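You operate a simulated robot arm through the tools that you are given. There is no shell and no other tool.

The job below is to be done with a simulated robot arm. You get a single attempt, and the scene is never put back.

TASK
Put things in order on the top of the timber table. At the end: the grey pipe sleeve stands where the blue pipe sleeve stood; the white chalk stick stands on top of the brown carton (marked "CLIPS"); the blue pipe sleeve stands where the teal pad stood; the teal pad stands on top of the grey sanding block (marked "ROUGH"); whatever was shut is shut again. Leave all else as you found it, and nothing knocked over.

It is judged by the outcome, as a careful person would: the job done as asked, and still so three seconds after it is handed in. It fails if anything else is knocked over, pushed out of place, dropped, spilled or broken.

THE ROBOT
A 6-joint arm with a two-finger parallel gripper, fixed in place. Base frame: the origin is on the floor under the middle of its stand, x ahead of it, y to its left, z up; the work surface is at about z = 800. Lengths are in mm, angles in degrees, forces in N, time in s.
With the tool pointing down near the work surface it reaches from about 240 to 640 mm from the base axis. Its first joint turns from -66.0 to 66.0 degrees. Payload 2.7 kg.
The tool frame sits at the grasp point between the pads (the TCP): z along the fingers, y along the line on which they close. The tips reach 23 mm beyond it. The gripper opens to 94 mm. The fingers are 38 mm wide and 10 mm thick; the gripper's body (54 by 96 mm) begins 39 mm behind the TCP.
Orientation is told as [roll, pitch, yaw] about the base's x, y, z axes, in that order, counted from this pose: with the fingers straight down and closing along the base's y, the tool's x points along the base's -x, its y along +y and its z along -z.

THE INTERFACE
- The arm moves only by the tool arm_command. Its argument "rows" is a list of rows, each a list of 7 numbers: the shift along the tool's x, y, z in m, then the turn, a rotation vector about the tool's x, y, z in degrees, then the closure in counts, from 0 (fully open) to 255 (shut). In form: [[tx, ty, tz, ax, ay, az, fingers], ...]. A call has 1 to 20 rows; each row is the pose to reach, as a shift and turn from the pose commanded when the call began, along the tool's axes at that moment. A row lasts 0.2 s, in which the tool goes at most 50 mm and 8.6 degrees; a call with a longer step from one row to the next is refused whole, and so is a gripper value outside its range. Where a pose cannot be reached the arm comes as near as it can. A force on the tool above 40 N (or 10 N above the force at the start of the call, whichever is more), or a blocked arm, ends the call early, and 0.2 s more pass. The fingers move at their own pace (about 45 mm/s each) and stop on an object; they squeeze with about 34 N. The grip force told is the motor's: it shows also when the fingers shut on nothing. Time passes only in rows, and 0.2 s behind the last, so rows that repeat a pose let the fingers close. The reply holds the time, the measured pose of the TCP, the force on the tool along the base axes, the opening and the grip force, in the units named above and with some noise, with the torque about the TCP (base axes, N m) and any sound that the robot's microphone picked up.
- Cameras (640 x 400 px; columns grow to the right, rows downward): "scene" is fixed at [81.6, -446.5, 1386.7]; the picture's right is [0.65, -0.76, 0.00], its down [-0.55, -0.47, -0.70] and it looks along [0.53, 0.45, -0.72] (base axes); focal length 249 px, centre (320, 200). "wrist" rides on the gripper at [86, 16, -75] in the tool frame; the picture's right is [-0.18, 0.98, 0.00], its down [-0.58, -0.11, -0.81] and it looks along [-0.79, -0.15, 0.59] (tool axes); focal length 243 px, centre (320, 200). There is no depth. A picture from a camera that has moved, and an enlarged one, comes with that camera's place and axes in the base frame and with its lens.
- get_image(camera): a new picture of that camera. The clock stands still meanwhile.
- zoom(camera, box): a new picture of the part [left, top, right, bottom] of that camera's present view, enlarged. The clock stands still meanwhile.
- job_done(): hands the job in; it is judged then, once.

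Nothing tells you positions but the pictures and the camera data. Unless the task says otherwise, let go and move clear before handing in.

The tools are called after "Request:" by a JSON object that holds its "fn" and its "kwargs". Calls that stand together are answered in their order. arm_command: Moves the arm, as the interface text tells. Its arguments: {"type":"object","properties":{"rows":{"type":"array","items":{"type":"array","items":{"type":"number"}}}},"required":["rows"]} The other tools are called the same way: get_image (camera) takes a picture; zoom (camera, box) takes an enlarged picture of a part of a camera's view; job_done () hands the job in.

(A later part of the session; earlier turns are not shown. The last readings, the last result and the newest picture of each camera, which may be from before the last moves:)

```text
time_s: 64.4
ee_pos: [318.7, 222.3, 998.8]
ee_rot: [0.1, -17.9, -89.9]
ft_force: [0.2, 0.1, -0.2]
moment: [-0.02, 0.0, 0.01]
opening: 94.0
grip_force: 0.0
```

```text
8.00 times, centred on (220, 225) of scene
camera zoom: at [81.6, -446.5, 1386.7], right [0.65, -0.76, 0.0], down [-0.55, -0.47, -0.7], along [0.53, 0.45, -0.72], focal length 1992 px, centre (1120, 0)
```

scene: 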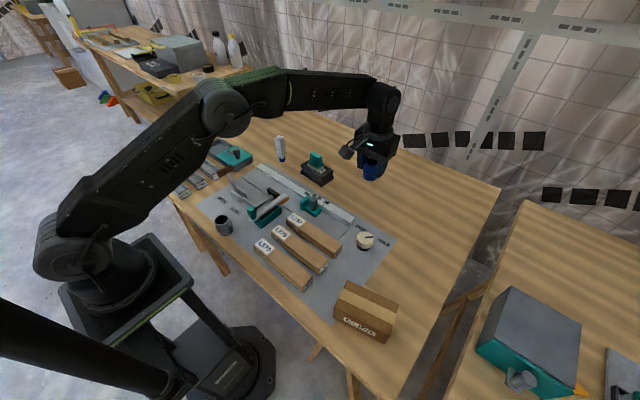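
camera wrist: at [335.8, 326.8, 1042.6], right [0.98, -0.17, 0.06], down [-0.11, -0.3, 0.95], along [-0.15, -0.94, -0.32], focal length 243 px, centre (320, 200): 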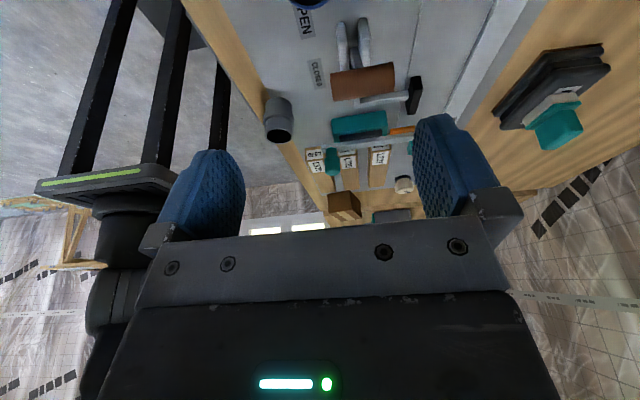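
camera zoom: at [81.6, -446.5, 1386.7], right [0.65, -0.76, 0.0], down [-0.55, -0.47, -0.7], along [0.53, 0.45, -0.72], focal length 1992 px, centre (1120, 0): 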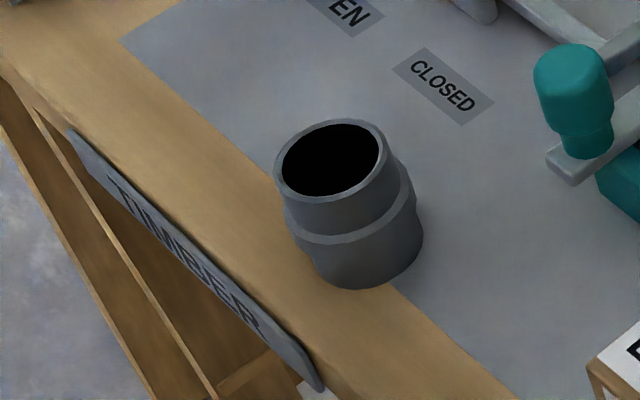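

The blue sleeve stands upright and the lever hasn't moved. I'll level the gripper and go back to the earlier viewpoint to check its position and measure the grey sleeve.

Request:
{"fn": "arm_command", "kwargs": {"rows": [[0, 0, 0, 0, 6, 0, 0], [0, 0, 0, 0, 12, 0, 0], [0, 0, 0, 0, 18, 0, 0], [0, 0, 0, 0, 18, 0, 0]]}}

Request:
{"fn": "arm_command", "kwargs": {"rows": [[0.0015, -0.0074, 0, 0, 0, -7.5, 0], [0.003, -0.0148, 0, 0, 0, -15, 0], [0.0044, -0.0222, 0, 0, 0, -22.5, 0], [0.0058, -0.0297, 0, 0, 0, -30, 0], [0.0073, -0.037, 0, 0, 0, -37.5, 0], [0.0088, -0.0445, 0, 0, 0, -45, 0], [0.0102, -0.052, 0, 0, 0, -52.5, 0], [0.0117, -0.0593, 0, 0, 0, -60, 0], [0.0131, -0.0667, 0, 0, 0, -67.5, 0], [0.0146, -0.0742, 0, 0, 0, -75, 0], [0.016, -0.0816, 0, 0, 0, -82.5, 0], [0.0175, -0.089, 0, 0, 0, -90, 0], [0.0175, -0.089, 0, 0, 0, -90, 0], [0.0175, -0.089, 0, 0, 0, -90, 0]]}}

Request:
{"fn": "zoom", "kwargs": {"camera": "wrist", "box": [240, 60, 400, 220]}}

Request:
{"fn": "zoom", "kwargs": {"camera": "wrist", "box": [80, 30, 240, 130]}}

```text
time_s: 65.4
ee_pos: [319.4, 223.5, 998.5]
ee_rot: [0.1, 0.2, -90.0]
ft_force: [0.0, 0.3, 0.0]
moment: [-0.03, -0.01, -0.02]
opening: 94.0
grip_force: 0.0
```

```text
time_s: 68.4
ee_pos: [229.4, 241.2, 998.6]
ee_rot: [0.1, -0.1, 0.1]
ft_force: [0.6, -0.5, -0.1]
moment: [-0.01, 0.02, 0.0]
opening: 94.2
grip_force: 0.0
```

```text
2.50 times, centred on (320, 140) of wrist
camera zoom: at [143.1, 256.2, 1072.6], right [0.18, 0.98, 0.0], down [0.58, -0.11, 0.81], along [0.79, -0.15, -0.59], focal length 606 px, centre (320, 350)
```

zoom: 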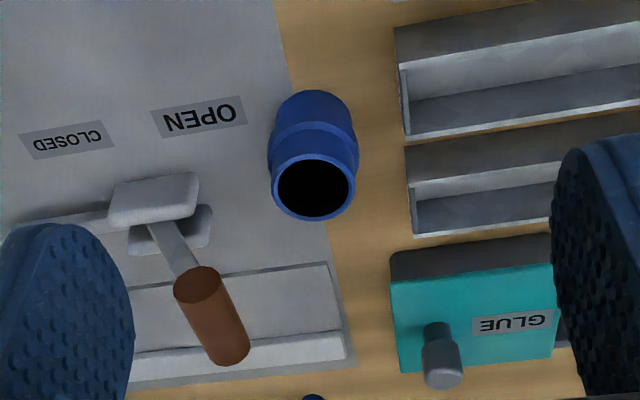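

```text
4.00 times, centred on (160, 80) of wrist
camera zoom: at [143.1, 256.2, 1072.6], right [0.18, 0.98, 0.0], down [0.58, -0.11, 0.81], along [0.79, -0.15, -0.59], focal length 970 px, centre (960, 680)
```

zoom: 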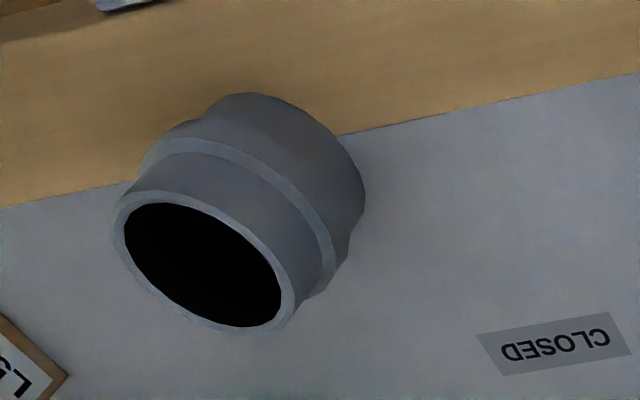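

The blue sleeve sits within about 3 mm of the pad's old centre. The grey sleeve measures (238.3, 50), 50 mm tall, close to the arm's inner limit; I'll move above it.

Request:
{"fn": "arm_command", "kwargs": {"rows": [[-0.001, -0.015, 0, 0, 0, 0, 0], [-0.003, -0.05, 0, 0, 0, -2, 0], [-0.005, -0.09, 0, 0, 0, -5, 0], [-0.007, -0.13, 0.0, 0, 0, -8, 0], [-0.009, -0.165, 0.01, 0, 0, -10, 0], [-0.009, -0.1906, 0.03, 0, 0, -10, 0], [-0.009, -0.1906, 0.068, 0, 0, -10, 0], [-0.009, -0.1906, 0.068, 0, 0, -10, 0], [-0.009, -0.1906, 0.068, 0, 0, -10, 0]]}}

Request:
{"fn": "get_image", "kwargs": {"camera": "wrist"}}

Request:
{"fn": "zoom", "kwargs": {"camera": "wrist", "box": [224, 20, 416, 140]}}

Request:
{"fn": "zoom", "kwargs": {"camera": "scene", "box": [170, 150, 298, 250]}}

```text
time_s: 70.4
ee_pos: [238.6, 51.1, 929.9]
ee_rot: [0.0, -0.2, 10.1]
ft_force: [0.1, 0.4, -0.2]
moment: [0.04, 0.0, -0.03]
opening: 94.4
grip_force: 0.1
```

```text
taken
camera wrist: at [151.2, 51.2, 1003.4], right [0.01, 1.0, 0.0], down [0.59, -0.01, 0.81], along [0.81, -0.01, -0.59], focal length 243 px, centre (320, 200)
```

wrist: 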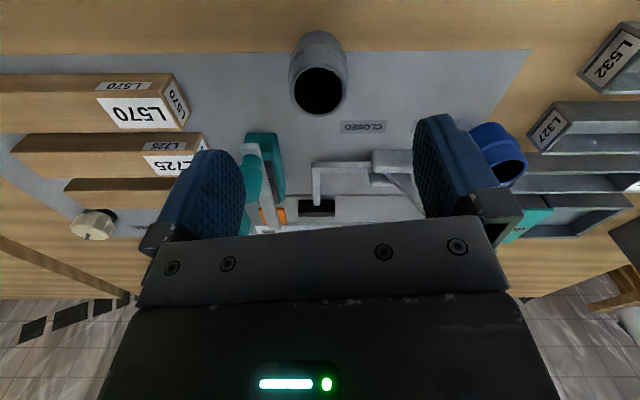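

```text
3.33 times, centred on (320, 80) of wrist
camera zoom: at [151.2, 51.2, 1003.4], right [0.01, 1.0, 0.0], down [0.59, -0.01, 0.81], along [0.81, -0.01, -0.59], focal length 809 px, centre (320, 600)
```

zoom: 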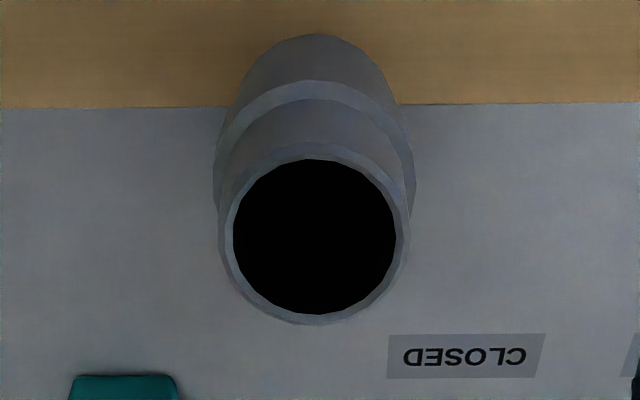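

```text
4.00 times, centred on (234, 200) of scene
camera zoom: at [81.6, -446.5, 1386.7], right [0.65, -0.76, 0.0], down [-0.55, -0.47, -0.7], along [0.53, 0.45, -0.72], focal length 996 px, centre (664, 200)
```

zoom: 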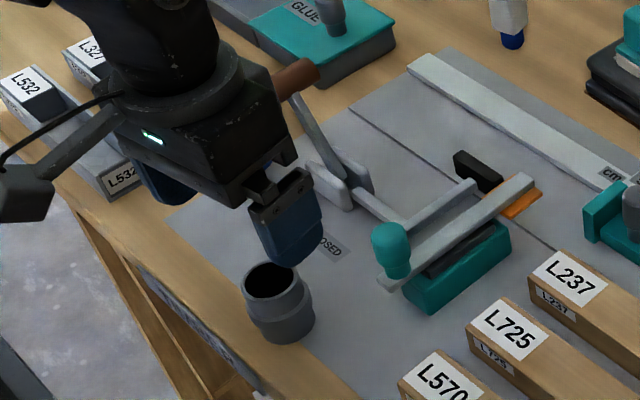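

Aligned to about a millimetre. Descending to grip the grey sleeve's collar.

Request:
{"fn": "arm_command", "kwargs": {"rows": [[0.0011, -0.001, 0.02, 0, 0, 0, 0], [0.0011, -0.001, 0.045, 0, 0, 0, 0], [0.0011, -0.001, 0.068, 0, 0, 0, 0], [0.0011, -0.001, 0.083, 0, 0, 0, 0], [0.0011, -0.001, 0.0904, 0, 0, 0, 0], [0.0011, -0.001, 0.0904, 0, 0, 0, 0], [0.0011, -0.001, 0.0904, 0, 0, 0, 120], [0.0011, -0.001, 0.0904, 0, 0, 0, 200], [0.0011, -0.001, 0.0904, 0, 0, 0, 255], [0.0011, -0.001, 0.0904, 0, 0, 0, 255], [0.0011, -0.001, 0.0904, 0, 0, 0, 255], [0.0011, -0.001, 0.0904, 0, 0, 0, 255], [0.0011, -0.001, 0.0904, 0, 0, 0, 255]]}}

Request:
{"fn": "get_image", "kwargs": {"camera": "wrist"}}

Request:
{"fn": "zoom", "kwargs": {"camera": "scene", "box": [170, 180, 282, 250]}}

```text
time_s: 73.2
ee_pos: [238.7, 49.7, 839.9]
ee_rot: [0.0, -0.2, 9.9]
ft_force: [-0.3, 0.1, 1.0]
moment: [0.01, -0.01, 0.0]
opening: 42.2
grip_force: 33.9
```

```text
taken
camera wrist: at [150.8, 49.7, 913.9], right [0.01, 1.0, 0.0], down [0.59, -0.01, 0.81], along [0.81, -0.01, -0.59], focal length 243 px, centre (320, 200)
```

wrist: 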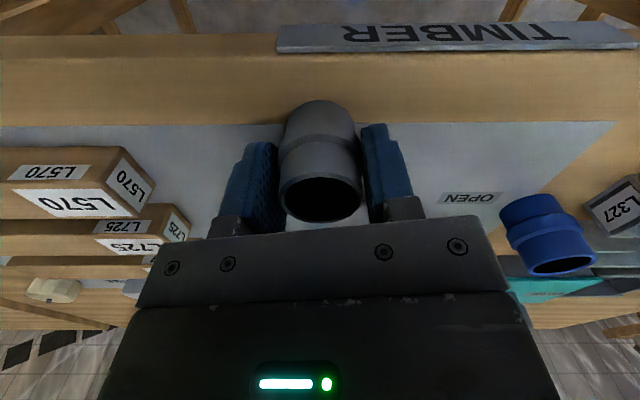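

```text
5.71 times, centred on (226, 215) of scene
camera zoom: at [81.6, -446.5, 1386.7], right [0.65, -0.76, 0.0], down [-0.55, -0.47, -0.7], along [0.53, 0.45, -0.72], focal length 1423 px, centre (857, 114)
```

zoom: 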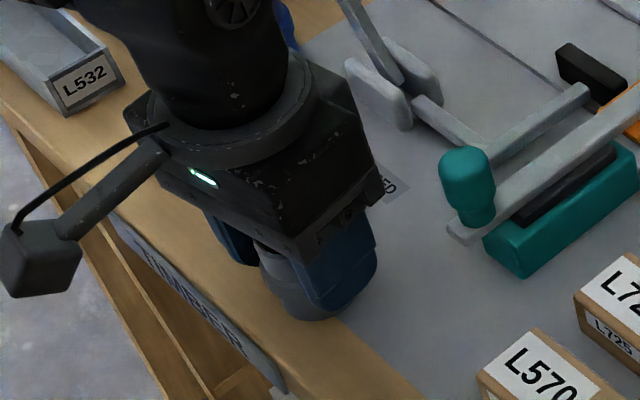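

The grey sleeve is gripped at 42 mm. Lifting straight up.

Request:
{"fn": "arm_command", "kwargs": {"rows": [[0, 0, -0.01, 0, 0, 0, 255], [0, 0, -0.03, 0, 0, 0, 255], [0, 0, -0.06, 0, 0, 0, 255], [0, 0, -0.09, 0, 0, 0, 255], [0, 0, -0.12, 0, 0, 0, 255], [0, 0, -0.15, 0, 0, 0, 255], [0, 0, -0.15, 0, 0, 0, 255], [0, 0, -0.15, 0, 0, 0, 255]]}}

Request:
{"fn": "get_image", "kwargs": {"camera": "wrist"}}

Request:
{"fn": "get_image", "kwargs": {"camera": "scene"}}

```text
time_s: 75.0
ee_pos: [239.5, 51.7, 990.5]
ee_rot: [-0.1, -0.1, 10.0]
ft_force: [0.8, 1.1, 0.5]
moment: [-0.01, -0.01, 0.0]
opening: 42.3
grip_force: 34.3
```

```text
taken
camera wrist: at [150.8, 50.4, 1063.5], right [0.01, 1.0, 0.0], down [0.59, -0.01, 0.81], along [0.81, -0.01, -0.59], focal length 243 px, centre (320, 200)
```

wrist: 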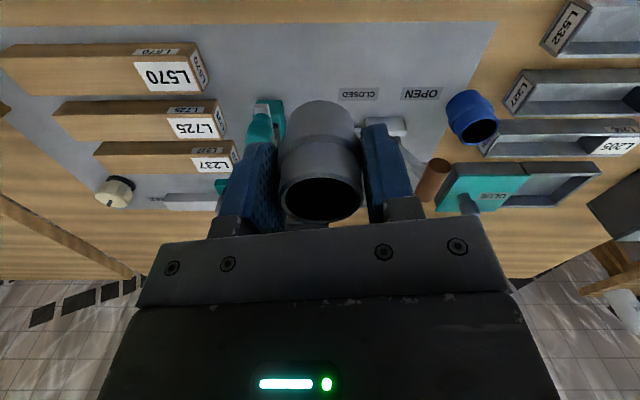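

```text
taken
```

scene: 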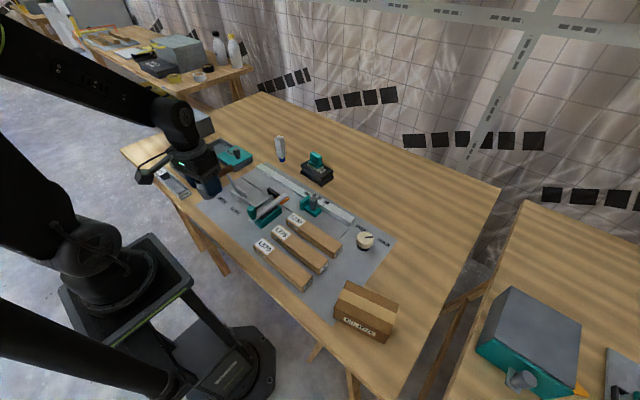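

The grey sleeve is in hand. I'll carry it at height to the blue sleeve's original spot at (558, −130).

Request:
{"fn": "arm_command", "kwargs": {"rows": [[-0.0057, -0.0047, 0, 0, 0, 0, 255], [-0.0198, -0.0163, 0, 0, 0, 0, 255], [-0.0397, -0.0326, 0, 0, 0, 0, 255], [-0.0623, -0.0512, 0, 0, 0, 0, 255], [-0.085, -0.0699, 0, 0, 0, 0, 255], [-0.1077, -0.0885, 0, 0, 0, 0, 255], [-0.1304, -0.1071, 0, 0, 0, 0, 255], [-0.153, -0.1258, 0, 0, 0, 0, 255], [-0.1757, -0.1444, 0, 0, 0, 0, 255], [-0.1984, -0.163, 0, 0, 0, 0, 255], [-0.221, -0.1817, 0, 0, 0, 0, 255], [-0.2437, -0.2003, 0, 0, 0, 0, 255], [-0.2636, -0.2166, 0, 0, 0, 0, 255], [-0.2777, -0.2282, 0, 0, 0, 0, 255], [-0.2834, -0.2329, 0, 0, 0, 0, 255], [-0.2834, -0.2329, 0, 0, 0, 0, 255], [-0.2834, -0.2329, 0, 0, 0, 0, 255]]}}

Request:
{"fn": "get_image", "kwargs": {"camera": "wrist"}}

Request:
{"fn": "zoom", "kwargs": {"camera": "scene", "box": [280, 90, 400, 220]}}

```text
time_s: 78.6
ee_pos: [559.0, -132.6, 990.2]
ee_rot: [0.0, -0.1, 9.9]
ft_force: [-0.2, -0.3, -0.4]
moment: [-0.05, -0.02, 0.0]
opening: 42.5
grip_force: 34.2
```

```text
taken
camera wrist: at [470.6, -131.2, 1063.9], right [0.01, 1.0, 0.0], down [0.59, -0.01, 0.81], along [0.81, -0.01, -0.59], focal length 243 px, centre (320, 200)
```

wrist: 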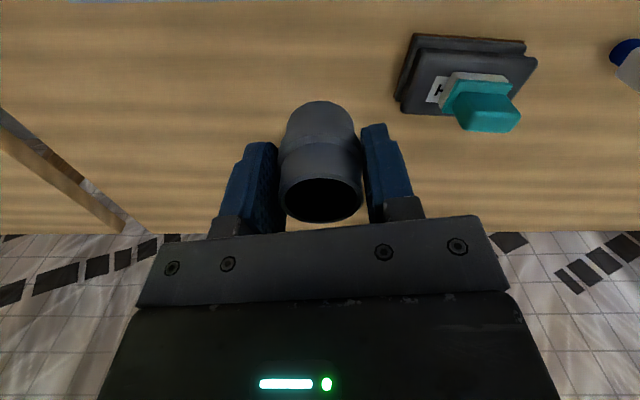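

```text
3.08 times, centred on (340, 155) of scene
camera zoom: at [81.6, -446.5, 1386.7], right [0.65, -0.76, 0.0], down [-0.55, -0.47, -0.7], along [0.53, 0.45, -0.72], focal length 766 px, centre (258, 338)
```

zoom: 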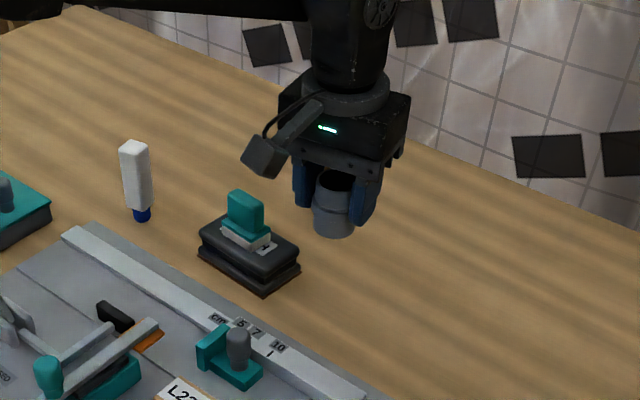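

I'm about 2 mm off in y, which I'll trim while lowering to just above the table.

Request:
{"fn": "arm_command", "kwargs": {"rows": [[0, 0.001, 0.02, 0, 0, 0, 255], [-0.0003, 0.0018, 0.045, 0, 0, 0, 255], [-0.0003, 0.0018, 0.07, 0, 0, 0, 255], [-0.0003, 0.0018, 0.095, 0, 0, 0, 255], [-0.0003, 0.0018, 0.118, 0, 0, 0, 255], [-0.0003, 0.0018, 0.134, 0, 0, 0, 255], [-0.0003, 0.0018, 0.142, 0, 0, 0, 255], [-0.0003, 0.0018, 0.145, 0, 0, 0, 255], [-0.0003, 0.0018, 0.145, 0, 0, 0, 255], [-0.0003, 0.0018, 0.145, 0, 0, 0, 255]]}}

Request:
{"fn": "zoom", "kwargs": {"camera": "wrist", "box": [160, 0, 480, 220]}}

Request:
{"fn": "zoom", "kwargs": {"camera": "scene", "box": [290, 130, 386, 230]}}

```text
time_s: 80.8
ee_pos: [558.3, -128.9, 845.4]
ee_rot: [-0.1, -0.1, 10.1]
ft_force: [0.5, -0.1, -0.1]
moment: [-0.03, 0.02, 0.03]
opening: 41.9
grip_force: 34.0
```

```text
1.82 times, centred on (320, 110) of wrist
camera zoom: at [470.6, -129.2, 918.5], right [0.01, 1.0, 0.0], down [0.59, -0.01, 0.81], along [0.81, -0.01, -0.59], focal length 441 px, centre (320, 364)
```

zoom: 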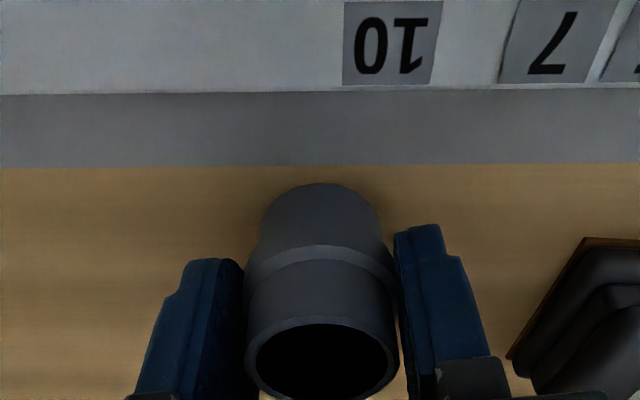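

```text
4.00 times, centred on (338, 180) of scene
camera zoom: at [81.6, -446.5, 1386.7], right [0.65, -0.76, 0.0], down [-0.55, -0.47, -0.7], along [0.53, 0.45, -0.72], focal length 996 px, centre (248, 280)
```

zoom: 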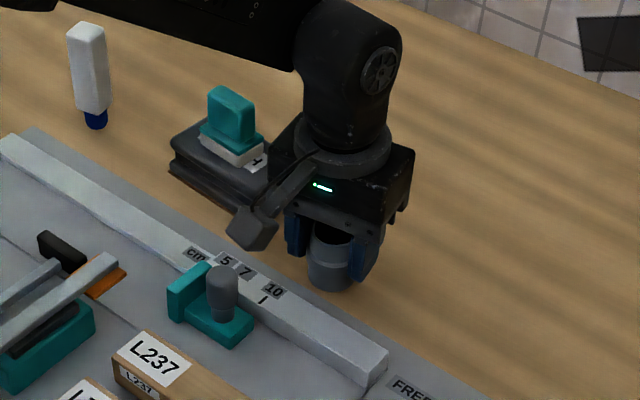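

The position matches where I gripped the blue sleeve. Lowering the last few millimetres to contact.

Request:
{"fn": "arm_command", "kwargs": {"rows": [[0, 0, 0.001, 0, 0, 0, 255], [0, 0, 0.002, 0, 0, 0, 255], [0, 0, 0.003, 0, 0, 0, 255], [0, 0, 0.003, 0, 0, 0, 255]]}}

Request:
{"fn": "arm_command", "kwargs": {"rows": [[0, 0, 0.001, 0, 0, 0, 255], [0, 0, 0.001, 0, 0, 0, 255]]}}

Request:
{"fn": "arm_command", "kwargs": {"rows": [[0, 0, 0.001, 0, 0, 0, 255], [0, 0, 0.001, 0, 0, 0, 255]]}}

```text
time_s: 81.8
ee_pos: [557.4, -129.7, 842.3]
ee_rot: [0.0, -0.1, 10.0]
ft_force: [-0.1, -0.2, 0.5]
moment: [0.01, 0.01, -0.01]
opening: 41.7
grip_force: 33.5
```

```text
time_s: 82.4
ee_pos: [558.8, -130.3, 840.9]
ee_rot: [0.0, -0.2, 10.1]
ft_force: [0.2, 0.0, -0.4]
moment: [0.02, -0.01, -0.01]
opening: 42.1
grip_force: 33.6
```

```text
time_s: 83.0
ee_pos: [558.3, -129.6, 840.9]
ee_rot: [0.0, -0.1, 9.9]
ft_force: [0.3, -0.6, -0.3]
moment: [-0.02, -0.02, -0.01]
opening: 41.7
grip_force: 34.4
```

Request:
{"fn": "arm_command", "kwargs": {"rows": [[0, 0, 0.001, 0, 0, 0, 255], [0, 0, 0.001, 0, 0, 0, 255]]}}

Request:
{"fn": "arm_command", "kwargs": {"rows": [[0, 0, 0.001, 0, 0, 0, 255], [0, 0, 0.001, 0, 0, 0, 255]]}}

```text
time_s: 83.6
ee_pos: [558.0, -130.4, 839.4]
ee_rot: [0.0, -0.1, 10.0]
ft_force: [-1.4, 0.9, 3.0]
moment: [0.1, 0.01, 0.0]
opening: 41.9
grip_force: 34.3
```

```text
time_s: 84.2
ee_pos: [559.0, -129.7, 840.3]
ee_rot: [0.0, -0.2, 10.1]
ft_force: [-4.9, 3.3, 16.1]
moment: [0.18, 0.18, -0.01]
opening: 42.0
grip_force: 34.3
```

Firm contact with the table. I'll back off 0.8 mm, open and rise.

Request:
{"fn": "arm_command", "kwargs": {"rows": [[0, 0, -0.0008, 0, 0, 0, 255], [0, 0, -0.0008, 0, 0, 0, 180], [0, 0, -0.0008, 0, 0, 0, 100], [0, 0, -0.0008, 0, 0, 0, 30], [0, 0, -0.0008, 0, 0, 0, 0], [0, 0, -0.0008, 0, 0, 0, 0], [0, 0, -0.0008, 0, 0, 0, 0]]}}

Request:
{"fn": "arm_command", "kwargs": {"rows": [[0, 0, -0.01, 0, 0, 0, 0], [0, 0, -0.03, 0, 0, 0, 0], [0, 0, -0.06, 0, 0, 0, 0], [0, 0, -0.09, 0, 0, 0, 0], [0, 0, -0.09, 0, 0, 0, 0]]}}

Request:
{"fn": "zoom", "kwargs": {"camera": "wrist", "box": [224, 20, 416, 140]}}

Request:
{"fn": "zoom", "kwargs": {"camera": "scene", "box": [315, 175, 371, 210]}}

```text
time_s: 85.8
ee_pos: [559.3, -128.7, 839.0]
ee_rot: [0.0, -0.1, 10.0]
ft_force: [-1.1, 0.0, 0.6]
moment: [0.01, 0.02, -0.04]
opening: 94.0
grip_force: 0.1
```

```text
time_s: 87.0
ee_pos: [559.9, -128.1, 930.0]
ee_rot: [-0.1, -0.1, 10.0]
ft_force: [-0.1, -0.4, -0.2]
moment: [-0.03, -0.01, -0.02]
opening: 94.0
grip_force: 0.0
```

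```text
3.33 times, centred on (320, 80) of wrist
camera zoom: at [472.1, -128.6, 1002.7], right [0.01, 1.0, 0.0], down [0.59, -0.01, 0.81], along [0.81, -0.01, -0.59], focal length 809 px, centre (320, 600)
```

zoom: 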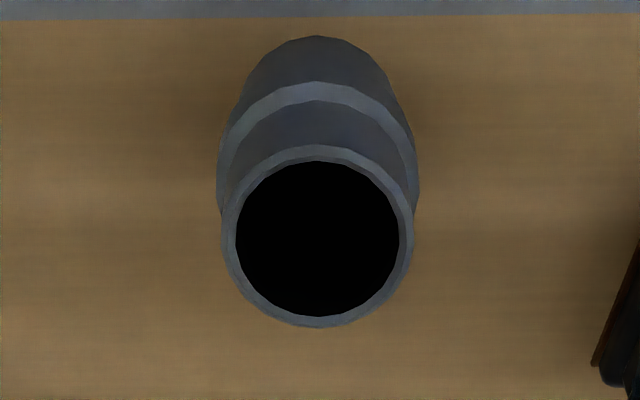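

```text
11.43 times, centred on (343, 192) of scene
camera zoom: at [81.6, -446.5, 1386.7], right [0.65, -0.76, 0.0], down [-0.55, -0.47, -0.7], along [0.53, 0.45, -0.72], focal length 2845 px, centre (57, 286)
```

zoom: 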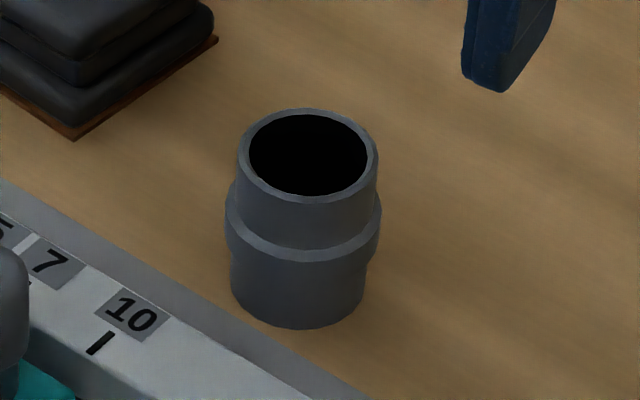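

The grey sleeve stands where the blue one was, and the picture matches the original position almost to the pixel. Next I'll look at the white chalk stick near (580, 174).

Request:
{"fn": "arm_command", "kwargs": {"rows": [[0, 0, -0.036, 0, 0, 0, 0], [0.001, 0.012, -0.072, 0, 0, 0, 0], [0.0035, 0.043, -0.072, 0, 0, 1.4, 0], [0.0065, 0.078, -0.072, 0, 0, 2.5, 0], [0.0095, 0.115, -0.072, 0, 0, 3.7, 0], [0.0125, 0.153, -0.072, 0, 0, 4.9, 0], [0.0156, 0.19, -0.072, 0, 0, 6.1, 0], [0.0188, 0.228, -0.072, 0, 0, 7.3, 0], [0.0218, 0.265, -0.072, 0, 0, 8.5, 0], [0.0245, 0.297, -0.072, 0, 0, 9.5, 0], [0.0257, 0.3126, -0.072, 0, 0, 10, 0], [0.0257, 0.3126, -0.072, 0, 0, 10, 0], [0.0257, 0.3126, -0.072, 0, 0, 10, 0]]}}

Request:
{"fn": "get_image", "kwargs": {"camera": "wrist"}}

Request:
{"fn": "zoom", "kwargs": {"camera": "wrist", "box": [240, 80, 400, 220]}}

Request:
{"fn": "zoom", "kwargs": {"camera": "scene", "box": [264, 130, 304, 165]}}

```text
time_s: 89.8
ee_pos: [478.2, 174.0, 1001.4]
ee_rot: [-0.1, -0.1, -0.1]
ft_force: [0.2, -0.2, 0.2]
moment: [-0.01, -0.02, 0.02]
opening: 93.8
grip_force: 0.0
```

```text
taken
camera wrist: at [391.5, 191.2, 1076.2], right [0.18, 0.98, 0.0], down [0.58, -0.11, 0.81], along [0.79, -0.15, -0.59], focal length 243 px, centre (320, 200)
```

wrist: 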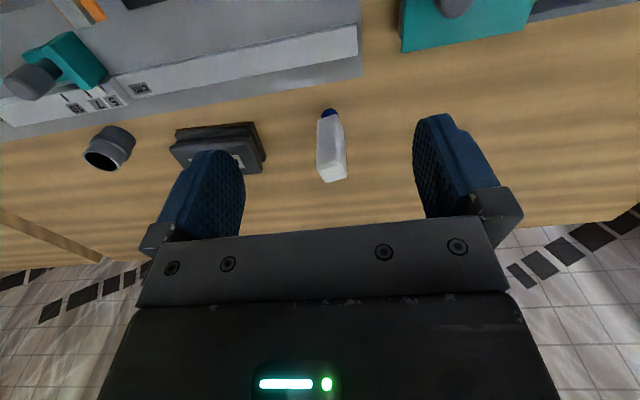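

```text
2.86 times, centred on (320, 150) of wrist
camera zoom: at [391.5, 191.2, 1076.2], right [0.18, 0.98, 0.0], down [0.58, -0.11, 0.81], along [0.79, -0.15, -0.59], focal length 693 px, centre (320, 343)
```

zoom: 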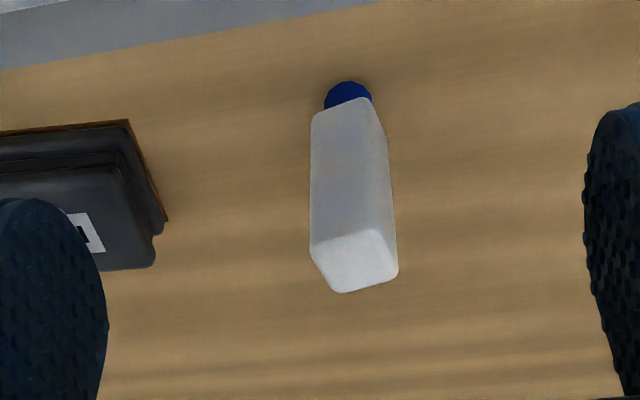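

```text
11.43 times, centred on (284, 148) of scene
camera zoom: at [81.6, -446.5, 1386.7], right [0.65, -0.76, 0.0], down [-0.55, -0.47, -0.7], along [0.53, 0.45, -0.72], focal length 2845 px, centre (731, 800)
```

zoom: 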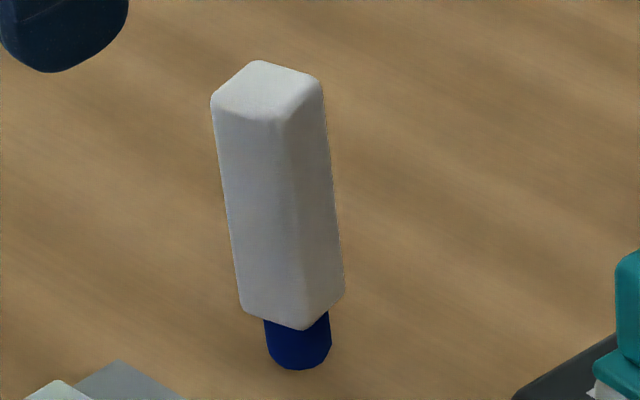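

The chalk stick stands at about (579, 169.5), roughly 25 mm square and 101 mm tall, turned about 16.5°. I'll move above it with the gripper turned to match its faces.

Request:
{"fn": "arm_command", "kwargs": {"rows": [[-0.01, -0.0005, 0, 0, 0, -2, 0], [-0.03, -0.0015, 0, 0, 0, -5, 0], [-0.055, -0.003, 0, 0, 0, -9, 0], [-0.08, -0.004, 0, 0, 0, -13, 0], [-0.097, -0.005, 0, 0, 0, -16.5, 0], [-0.1015, -0.0051, 0.01, 0, 0, -16.5, 0], [-0.1015, -0.0051, 0.03, 0, 0, -16.5, 0], [-0.1015, -0.0051, 0.045, 0, 0, -16.5, 0], [-0.1015, -0.0051, 0.045, 0, 0, -16.5, 0], [-0.1015, -0.0051, 0.045, 0, 0, -16.5, 0]]}}

Request:
{"fn": "get_image", "kwargs": {"camera": "wrist"}}

Request:
{"fn": "zoom", "kwargs": {"camera": "wrist", "box": [240, 60, 400, 220]}}

Request:
{"fn": "zoom", "kwargs": {"camera": "scene", "box": [240, 90, 336, 180]}}

```text
time_s: 92.0
ee_pos: [580.8, 169.4, 956.7]
ee_rot: [0.0, -0.1, 16.5]
ft_force: [0.3, 0.1, 0.2]
moment: [0.0, -0.01, 0.0]
opening: 94.3
grip_force: 0.1
```

```text
taken
camera wrist: at [492.2, 159.8, 1029.7], right [-0.1, 0.99, 0.0], down [0.59, 0.06, 0.81], along [0.8, 0.08, -0.59], focal length 243 px, centre (320, 200)
```

wrist: 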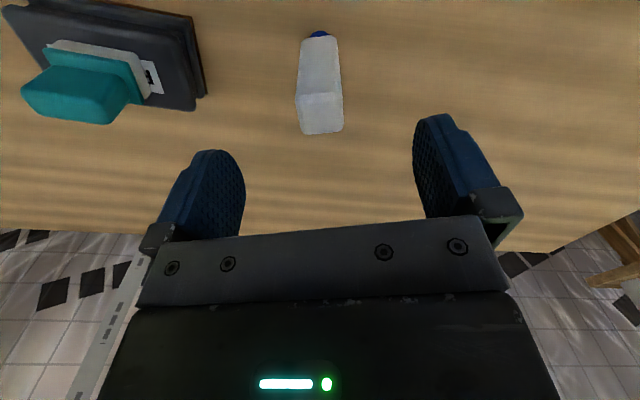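

```text
2.50 times, centred on (320, 140) of wrist
camera zoom: at [492.2, 159.8, 1029.7], right [-0.1, 0.99, 0.0], down [0.59, 0.06, 0.81], along [0.8, 0.08, -0.59], focal length 606 px, centre (320, 350)
```

zoom: 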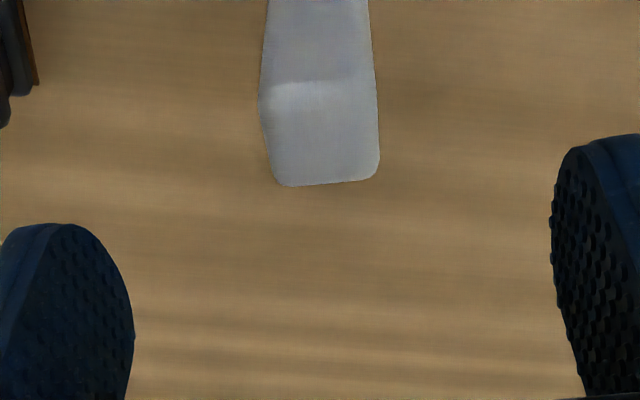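

```text
4.44 times, centred on (288, 135) of scene
camera zoom: at [81.6, -446.5, 1386.7], right [0.65, -0.76, 0.0], down [-0.55, -0.47, -0.7], along [0.53, 0.45, -0.72], focal length 1106 px, centre (462, 489)
```

zoom: 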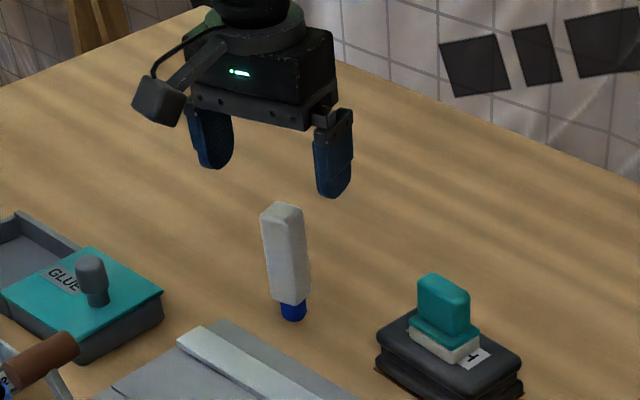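

Request:
{"fn": "zoom", "kwargs": {"camera": "wrist", "box": [288, 20, 352, 140]}}

Request:
{"fn": "zoom", "kwargs": {"camera": "wrist", "box": [296, 88, 344, 138]}}

```text
3.33 times, centred on (320, 80) of wrist
camera zoom: at [492.2, 159.8, 1029.7], right [-0.1, 0.99, 0.0], down [0.59, 0.06, 0.81], along [0.8, 0.08, -0.59], focal length 809 px, centre (320, 600)
```

zoom: 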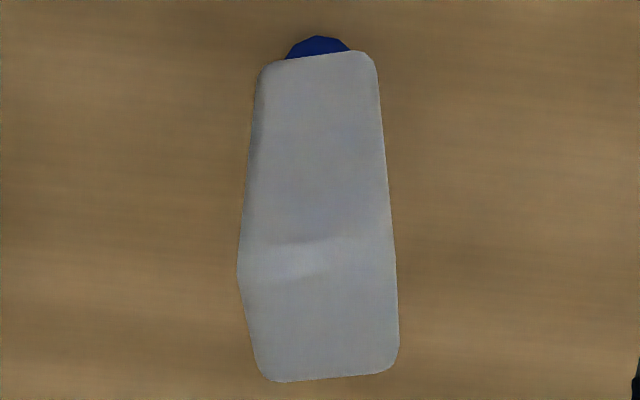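

```text
8.00 times, centred on (320, 113) of wrist
camera zoom: at [492.2, 159.8, 1029.7], right [-0.1, 0.99, 0.0], down [0.59, 0.06, 0.81], along [0.8, 0.08, -0.59], focal length 1941 px, centre (320, 896)
```

zoom: 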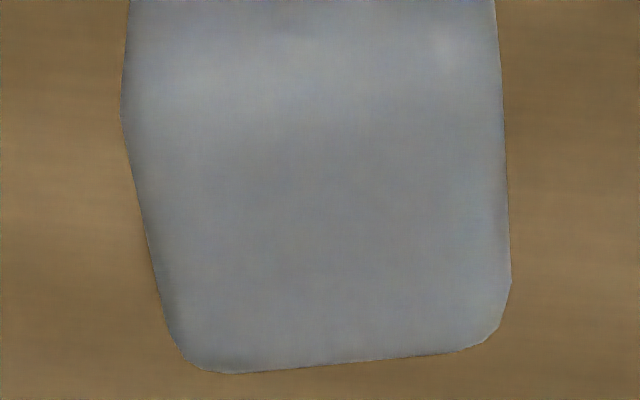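

The stick's faces are turned about 13°, so I'll trim 3.5°. Then I'll descend to grip at z 868 and close gently in stages.

Request:
{"fn": "arm_command", "kwargs": {"rows": [[0, 0, 0.015, 0, 0, 3.5, 0], [0, 0, 0.04, 0, 0, 3.5, 0], [0, 0, 0.065, 0, 0, 3.5, 0], [0, 0, 0.08, 0, 0, 3.5, 0], [0, 0, 0.0865, 0, 0, 3.5, 0], [0, 0, 0.0865, 0, 0, 3.5, 0], [0, 0, 0.0865, 0, 0, 3.5, 90], [0, 0, 0.0865, 0, 0, 3.5, 140], [0, 0, 0.0865, 0, 0, 3.5, 165], [0, 0, 0.0865, 0, 0, 3.5, 165], [0, 0, 0.0865, 0, 0, 3.5, 165]]}}

Request:
{"fn": "get_image", "kwargs": {"camera": "wrist"}}

Request:
{"fn": "zoom", "kwargs": {"camera": "scene", "box": [250, 110, 322, 175]}}

```text
time_s: 94.4
ee_pos: [579.8, 168.7, 870.7]
ee_rot: [0.0, -0.1, 13.0]
ft_force: [0.0, -0.3, -1.1]
moment: [0.02, -0.02, 0.01]
opening: 33.4
grip_force: 0.0
```

```text
taken
camera wrist: at [492.3, 164.7, 944.1], right [-0.04, 1.0, 0.0], down [0.59, 0.02, 0.81], along [0.81, 0.03, -0.59], focal length 243 px, centre (320, 200)
```

wrist: 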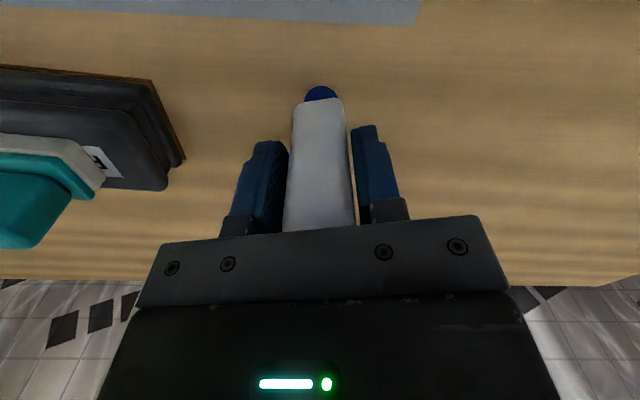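

```text
6.15 times, centred on (286, 142) of scene
camera zoom: at [81.6, -446.5, 1386.7], right [0.65, -0.76, 0.0], down [-0.55, -0.47, -0.7], along [0.53, 0.45, -0.72], focal length 1532 px, centre (529, 554)
```

zoom: 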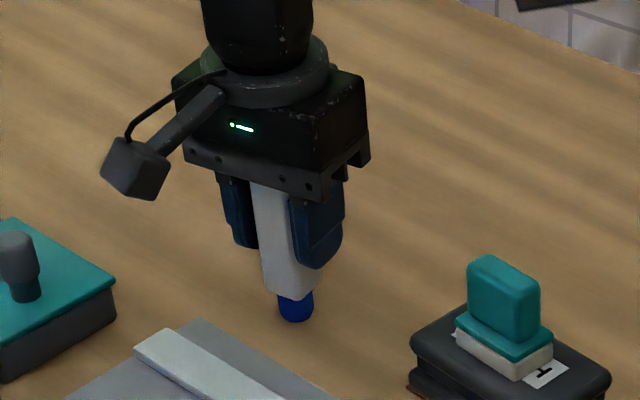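

The stick is about 1 mm off centre between the nearly closed fingers. I'll shift by that much and close fully.

Request:
{"fn": "arm_command", "kwargs": {"rows": [[0, -0.0008, 0, 0, 0, 0, 165], [0, -0.0008, 0, 0, 0, 0, 175], [0, -0.0008, 0, 0, 0, 0, 185], [0, -0.0008, 0, 0, 0, 0, 200], [0, -0.0008, 0, 0, 0, 0, 255], [0, -0.0008, 0, 0, 0, 0, 255], [0, -0.0008, 0, 0, 0, 0, 255], [0, -0.0008, 0, 0, 0, 0, 255]]}}

Request:
{"fn": "get_image", "kwargs": {"camera": "wrist"}}

Request:
{"fn": "zoom", "kwargs": {"camera": "scene", "box": [250, 110, 322, 175]}}

```text
time_s: 96.2
ee_pos: [581.1, 168.4, 869.7]
ee_rot: [0.0, -0.2, 13.0]
ft_force: [-0.1, -0.1, 0.5]
moment: [-0.03, -0.01, -0.01]
opening: 27.5
grip_force: 33.7
```

```text
taken
camera wrist: at [492.5, 163.8, 944.1], right [-0.04, 1.0, 0.0], down [0.59, 0.02, 0.81], along [0.81, 0.03, -0.59], focal length 243 px, centre (320, 200)
```

wrist: 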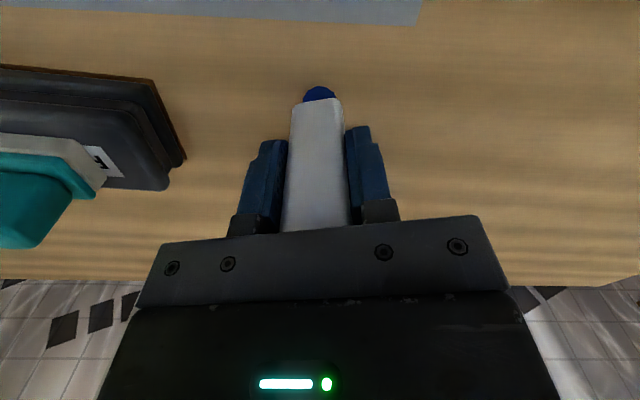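

```text
6.15 times, centred on (286, 142) of scene
camera zoom: at [81.6, -446.5, 1386.7], right [0.65, -0.76, 0.0], down [-0.55, -0.47, -0.7], along [0.53, 0.45, -0.72], focal length 1532 px, centre (529, 554)
```

zoom: 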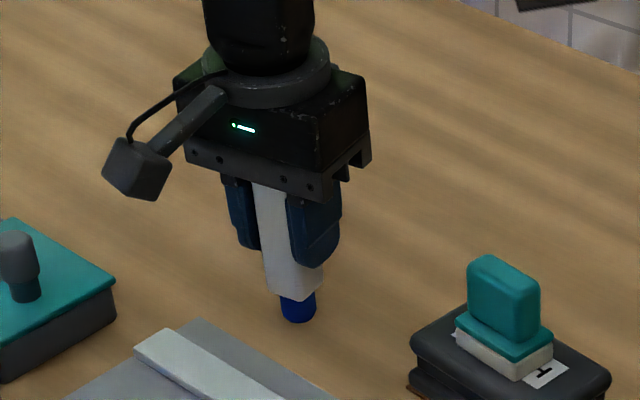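

The chalk stick is gripped at 27.5 mm, upright. Lifting straight up.

Request:
{"fn": "arm_command", "kwargs": {"rows": [[0, 0, -0.008, 0, 0, 0, 255], [0, 0, -0.025, 0, 0, 0, 255], [0, 0, -0.05, 0, 0, 0, 255], [0, 0, -0.08, 0, 0, 0, 255], [0, 0, -0.11, 0, 0, 0, 255], [0, 0, -0.13, 0, 0, 0, 255], [0, 0, -0.14, 0, 0, 0, 255], [0, 0, -0.14, 0, 0, 0, 255]]}}

Request:
{"fn": "get_image", "kwargs": {"camera": "wrist"}}

Request:
{"fn": "zoom", "kwargs": {"camera": "scene", "box": [230, 60, 350, 180]}}

Request:
{"fn": "zoom", "kwargs": {"camera": "scene", "box": [316, 270, 412, 350]}}

```text
time_s: 98.0
ee_pos: [578.9, 168.4, 1011.4]
ee_rot: [0.1, 0.0, 13.1]
ft_force: [0.7, 1.3, -1.5]
moment: [0.02, -0.02, -0.03]
opening: 27.4
grip_force: 34.1
```

```text
taken
camera wrist: at [491.9, 164.1, 1084.4], right [-0.04, 1.0, 0.0], down [0.59, 0.02, 0.81], along [0.81, 0.03, -0.59], focal length 243 px, centre (320, 200)
```

wrist: 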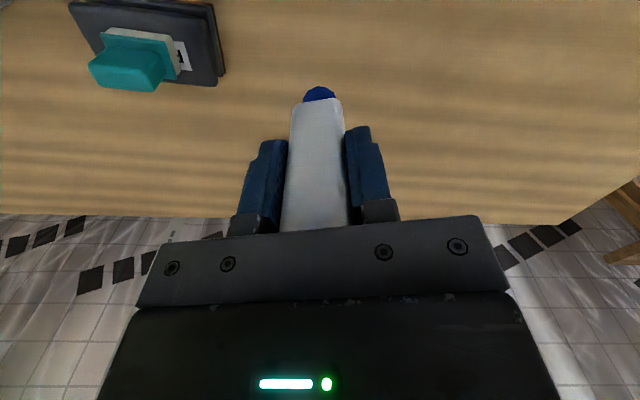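

```text
3.33 times, centred on (290, 120) of scene
camera zoom: at [81.6, -446.5, 1386.7], right [0.65, -0.76, 0.0], down [-0.55, -0.47, -0.7], along [0.53, 0.45, -0.72], focal length 830 px, centre (420, 467)
```

zoom: 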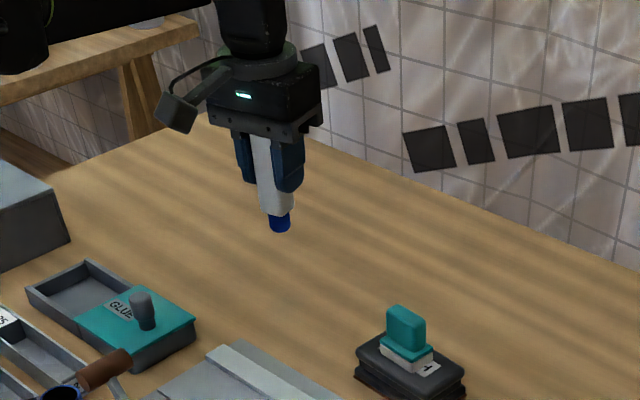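

```text
5.00 times, centred on (364, 310) of scene
camera zoom: at [81.6, -446.5, 1386.7], right [0.65, -0.76, 0.0], down [-0.55, -0.47, -0.7], along [0.53, 0.45, -0.72], focal length 1245 px, centre (100, -350)
```

zoom: 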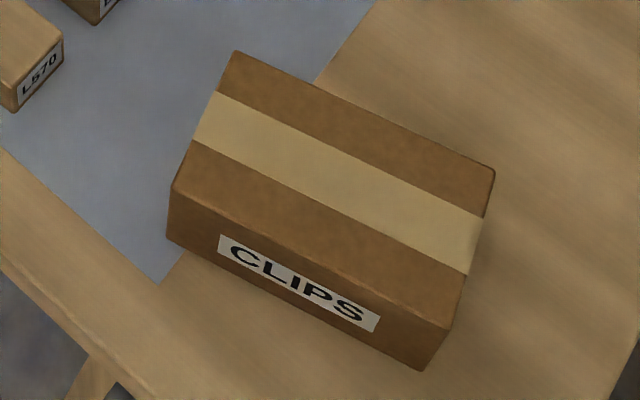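

The chalk stick is clear of the table. The CLIPS carton's top measures 117 × 67 mm, centred at about (298, −389), top z ≈ 860, turned about 14°; I'll carry the stick there at height.

Request:
{"fn": "arm_command", "kwargs": {"rows": [[0.006, -0.0072, 0, 0, 0, 0, 255], [0.02, -0.024, 0, 0, 0, 0, 255], [0.04, -0.048, 0, 0, 0, 0, 255], [0.064, -0.0768, 0, 0, 0, 0, 255], [0.0879, -0.1055, 0, 0, 0, 0, 255], [0.1119, -0.1343, 0, 0, 0, 0, 255], [0.1359, -0.1631, 0, 0, 0, 0, 255], [0.1599, -0.1919, 0, 0, 0, 0, 255], [0.1839, -0.2207, 0, 0, 0, 0, 255], [0.2078, -0.2494, 0, 0, 0, 0, 255], [0.2318, -0.2782, 0, 0, 0, 0, 255], [0.2558, -0.307, 0, 0, 0, 0, 255], [0.2798, -0.3358, 0, 0, 0, 0, 255], [0.3038, -0.3646, 0, 0, 0, 0, 255], [0.3278, -0.3934, 0, 0, 0, 0, 255], [0.3517, -0.4221, 0, 0, 0, 0, 255], [0.3717, -0.4461, 0, 0, 0, 0, 255], [0.3877, -0.4653, 0, 0, 0, 0, 255], [0.3957, -0.4749, 0, 0, 0, 0, 255], [0.3997, -0.4797, 0, 0, 0, 0, 255]]}}

Request:
{"fn": "get_image", "kwargs": {"camera": "wrist"}}

Request:
{"fn": "get_image", "kwargs": {"camera": "scene"}}

```text
time_s: 102.2
ee_pos: [300.4, -390.5, 1010.1]
ee_rot: [0.1, -0.2, 13.2]
ft_force: [0.4, 0.6, -0.8]
moment: [0.03, -0.01, 0.04]
opening: 27.8
grip_force: 34.1
```

```text
taken
camera wrist: at [211.7, -393.9, 1083.5], right [-0.04, 1.0, 0.0], down [0.59, 0.02, 0.81], along [0.81, 0.04, -0.59], focal length 243 px, centre (320, 200)
```

wrist: 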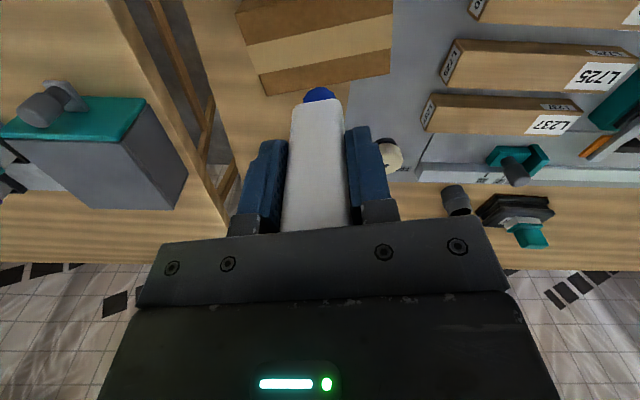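

```text
taken
```

scene: 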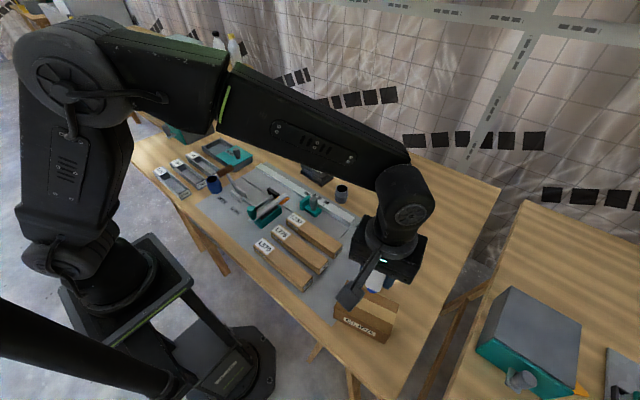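

Request:
{"fn": "zoom", "kwargs": {"camera": "wrist", "box": [216, 0, 408, 120]}}

Request:
{"fn": "zoom", "kwargs": {"camera": "scene", "box": [310, 230, 430, 350]}}

```text
3.33 times, centred on (312, 60) of wrist
camera zoom: at [211.7, -393.9, 1083.5], right [-0.04, 1.0, 0.0], down [0.59, 0.02, 0.81], along [0.81, 0.04, -0.59], focal length 809 px, centre (347, 667)
```

zoom: 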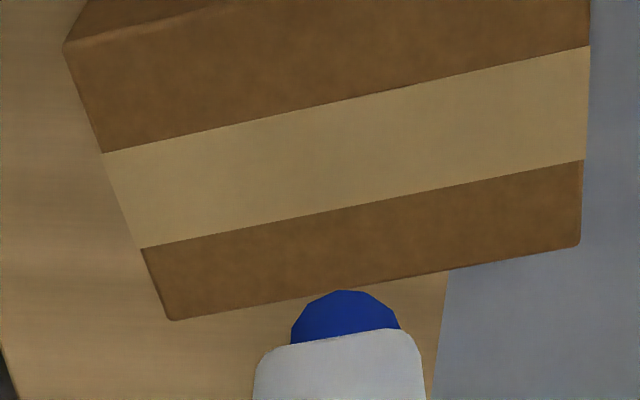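

```text
3.33 times, centred on (370, 290) of scene
camera zoom: at [81.6, -446.5, 1386.7], right [0.65, -0.76, 0.0], down [-0.55, -0.47, -0.7], along [0.53, 0.45, -0.72], focal length 830 px, centre (153, -100)
```

zoom: 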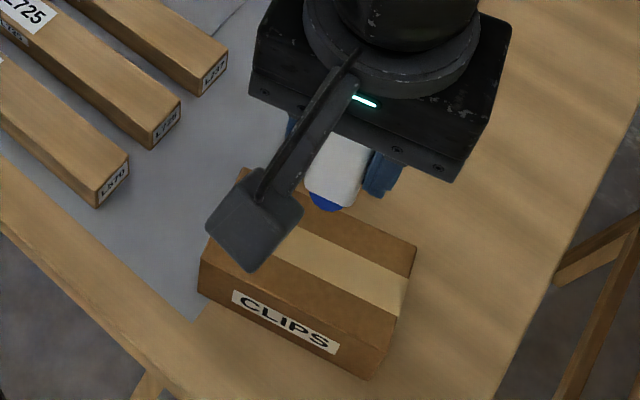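

The stick is centred over the carton (its centre measures (299, −390)). Lowering to just above the top.

Request:
{"fn": "arm_command", "kwargs": {"rows": [[0, 0, 0.012, 0, 0, 0, 255], [0, 0, 0.027, 0, 0, 0, 255], [0, 0, 0.042, 0, 0, 0, 255], [0, 0, 0.055, 0, 0, 0, 255], [0, 0, 0.064, 0, 0, 0, 255], [0, 0, 0.069, 0, 0, 0, 255], [0, 0, 0.071, 0, 0, 0, 255], [0, 0, 0.071, 0, 0, 0, 255], [0, 0, 0.071, 0, 0, 0, 255]]}}

Request:
{"fn": "get_image", "kwargs": {"camera": "wrist"}}

Request:
{"fn": "zoom", "kwargs": {"camera": "scene", "box": [310, 240, 420, 350]}}

```text
time_s: 104.2
ee_pos: [298.4, -388.5, 937.6]
ee_rot: [0.0, -0.1, 13.0]
ft_force: [-0.3, -0.7, -0.7]
moment: [-0.01, 0.02, -0.03]
opening: 27.7
grip_force: 33.6
```

```text
taken
camera wrist: at [211.0, -393.9, 1011.9], right [-0.04, 1.0, 0.0], down [0.59, 0.02, 0.81], along [0.81, 0.03, -0.59], focal length 243 px, centre (320, 200)
```

wrist: 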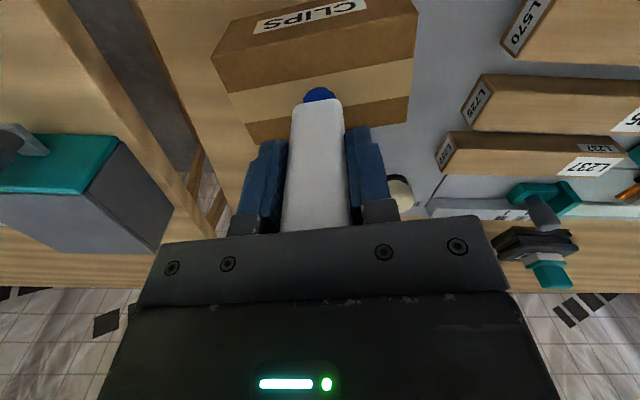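

```text
3.64 times, centred on (365, 295) of scene
camera zoom: at [81.6, -446.5, 1386.7], right [0.65, -0.76, 0.0], down [-0.55, -0.47, -0.7], along [0.53, 0.45, -0.72], focal length 905 px, centre (156, -146)
```

zoom: 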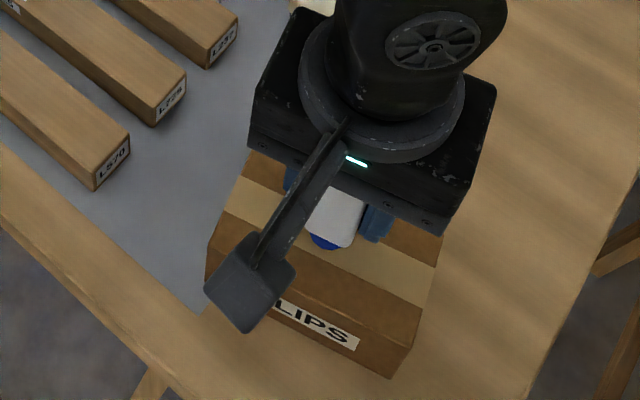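

Request:
{"fn": "arm_command", "kwargs": {"rows": [[0, 0, 0.001, 0, 0, 0, 255], [0, 0, 0.002, 0, 0, 0, 255], [0, 0, 0.003, 0, 0, 0, 255], [0, 0, 0.004, 0, 0, 0, 255], [0, 0, 0.004, 0, 0, 0, 255]]}}

Request:
{"fn": "arm_command", "kwargs": {"rows": [[0, 0, 0.001, 0, 0, 0, 255], [0, 0, 0.001, 0, 0, 0, 255]]}}

Request:
{"fn": "arm_command", "kwargs": {"rows": [[0, 0, 0.001, 0, 0, 0, 255], [0, 0, 0.001, 0, 0, 0, 255]]}}

Request:
{"fn": "zoom", "kwargs": {"camera": "wrist", "box": [200, 40, 440, 220]}}

```text
time_s: 105.4
ee_pos: [298.4, -389.7, 934.6]
ee_rot: [-0.1, 0.0, 13.0]
ft_force: [-0.7, 0.8, -0.7]
moment: [0.01, 0.01, 0.01]
opening: 27.5
grip_force: 34.0
```

```text
time_s: 106.0
ee_pos: [299.6, -389.2, 933.0]
ee_rot: [-0.1, -0.2, 13.0]
ft_force: [0.1, 0.2, -0.2]
moment: [-0.03, 0.01, 0.0]
opening: 27.4
grip_force: 34.1
```

```text
time_s: 106.6
ee_pos: [300.5, -388.1, 932.3]
ee_rot: [0.0, -0.1, 13.0]
ft_force: [0.1, -0.6, 0.0]
moment: [0.01, -0.02, 0.01]
opening: 27.8
grip_force: 34.4
```

```text
2.22 times, centred on (320, 130) of wrist
camera zoom: at [211.9, -393.2, 1005.9], right [-0.04, 1.0, 0.0], down [0.59, 0.02, 0.81], along [0.81, 0.03, -0.59], focal length 539 px, centre (320, 356)
```

zoom: 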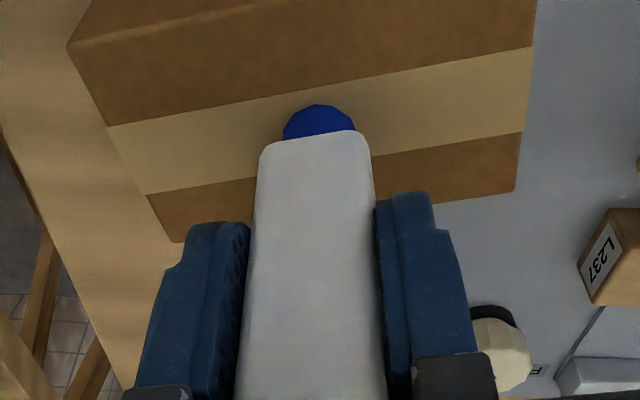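

Request:
{"fn": "arm_command", "kwargs": {"rows": [[0, 0, 0.001, 0, 0, 0, 255], [0, 0, 0.001, 0, 0, 0, 255]]}}

Request:
{"fn": "arm_command", "kwargs": {"rows": [[0, 0, 0.001, 0, 0, 0, 255], [0, 0, 0.001, 0, 0, 0, 255]]}}

Request:
{"fn": "arm_command", "kwargs": {"rows": [[0, 0, 0.0008, 0, 0, 0, 255], [0, 0, 0.0008, 0, 0, 0, 255]]}}

```text
time_s: 107.2
ee_pos: [298.8, -389.0, 930.8]
ee_rot: [-0.1, -0.2, 13.0]
ft_force: [-0.2, -0.1, -0.6]
moment: [-0.01, 0.0, -0.01]
opening: 27.2
grip_force: 34.4
```

```text
time_s: 107.8
ee_pos: [300.4, -388.5, 930.8]
ee_rot: [0.0, 0.0, 13.0]
ft_force: [0.8, -0.1, 0.0]
moment: [0.0, 0.01, -0.03]
opening: 27.5
grip_force: 34.1
```

```text
time_s: 108.4
ee_pos: [300.9, -389.7, 930.7]
ee_rot: [0.1, -0.1, 13.0]
ft_force: [-0.4, 2.2, 9.0]
moment: [0.18, 0.08, 0.0]
opening: 27.3
grip_force: 33.2
```

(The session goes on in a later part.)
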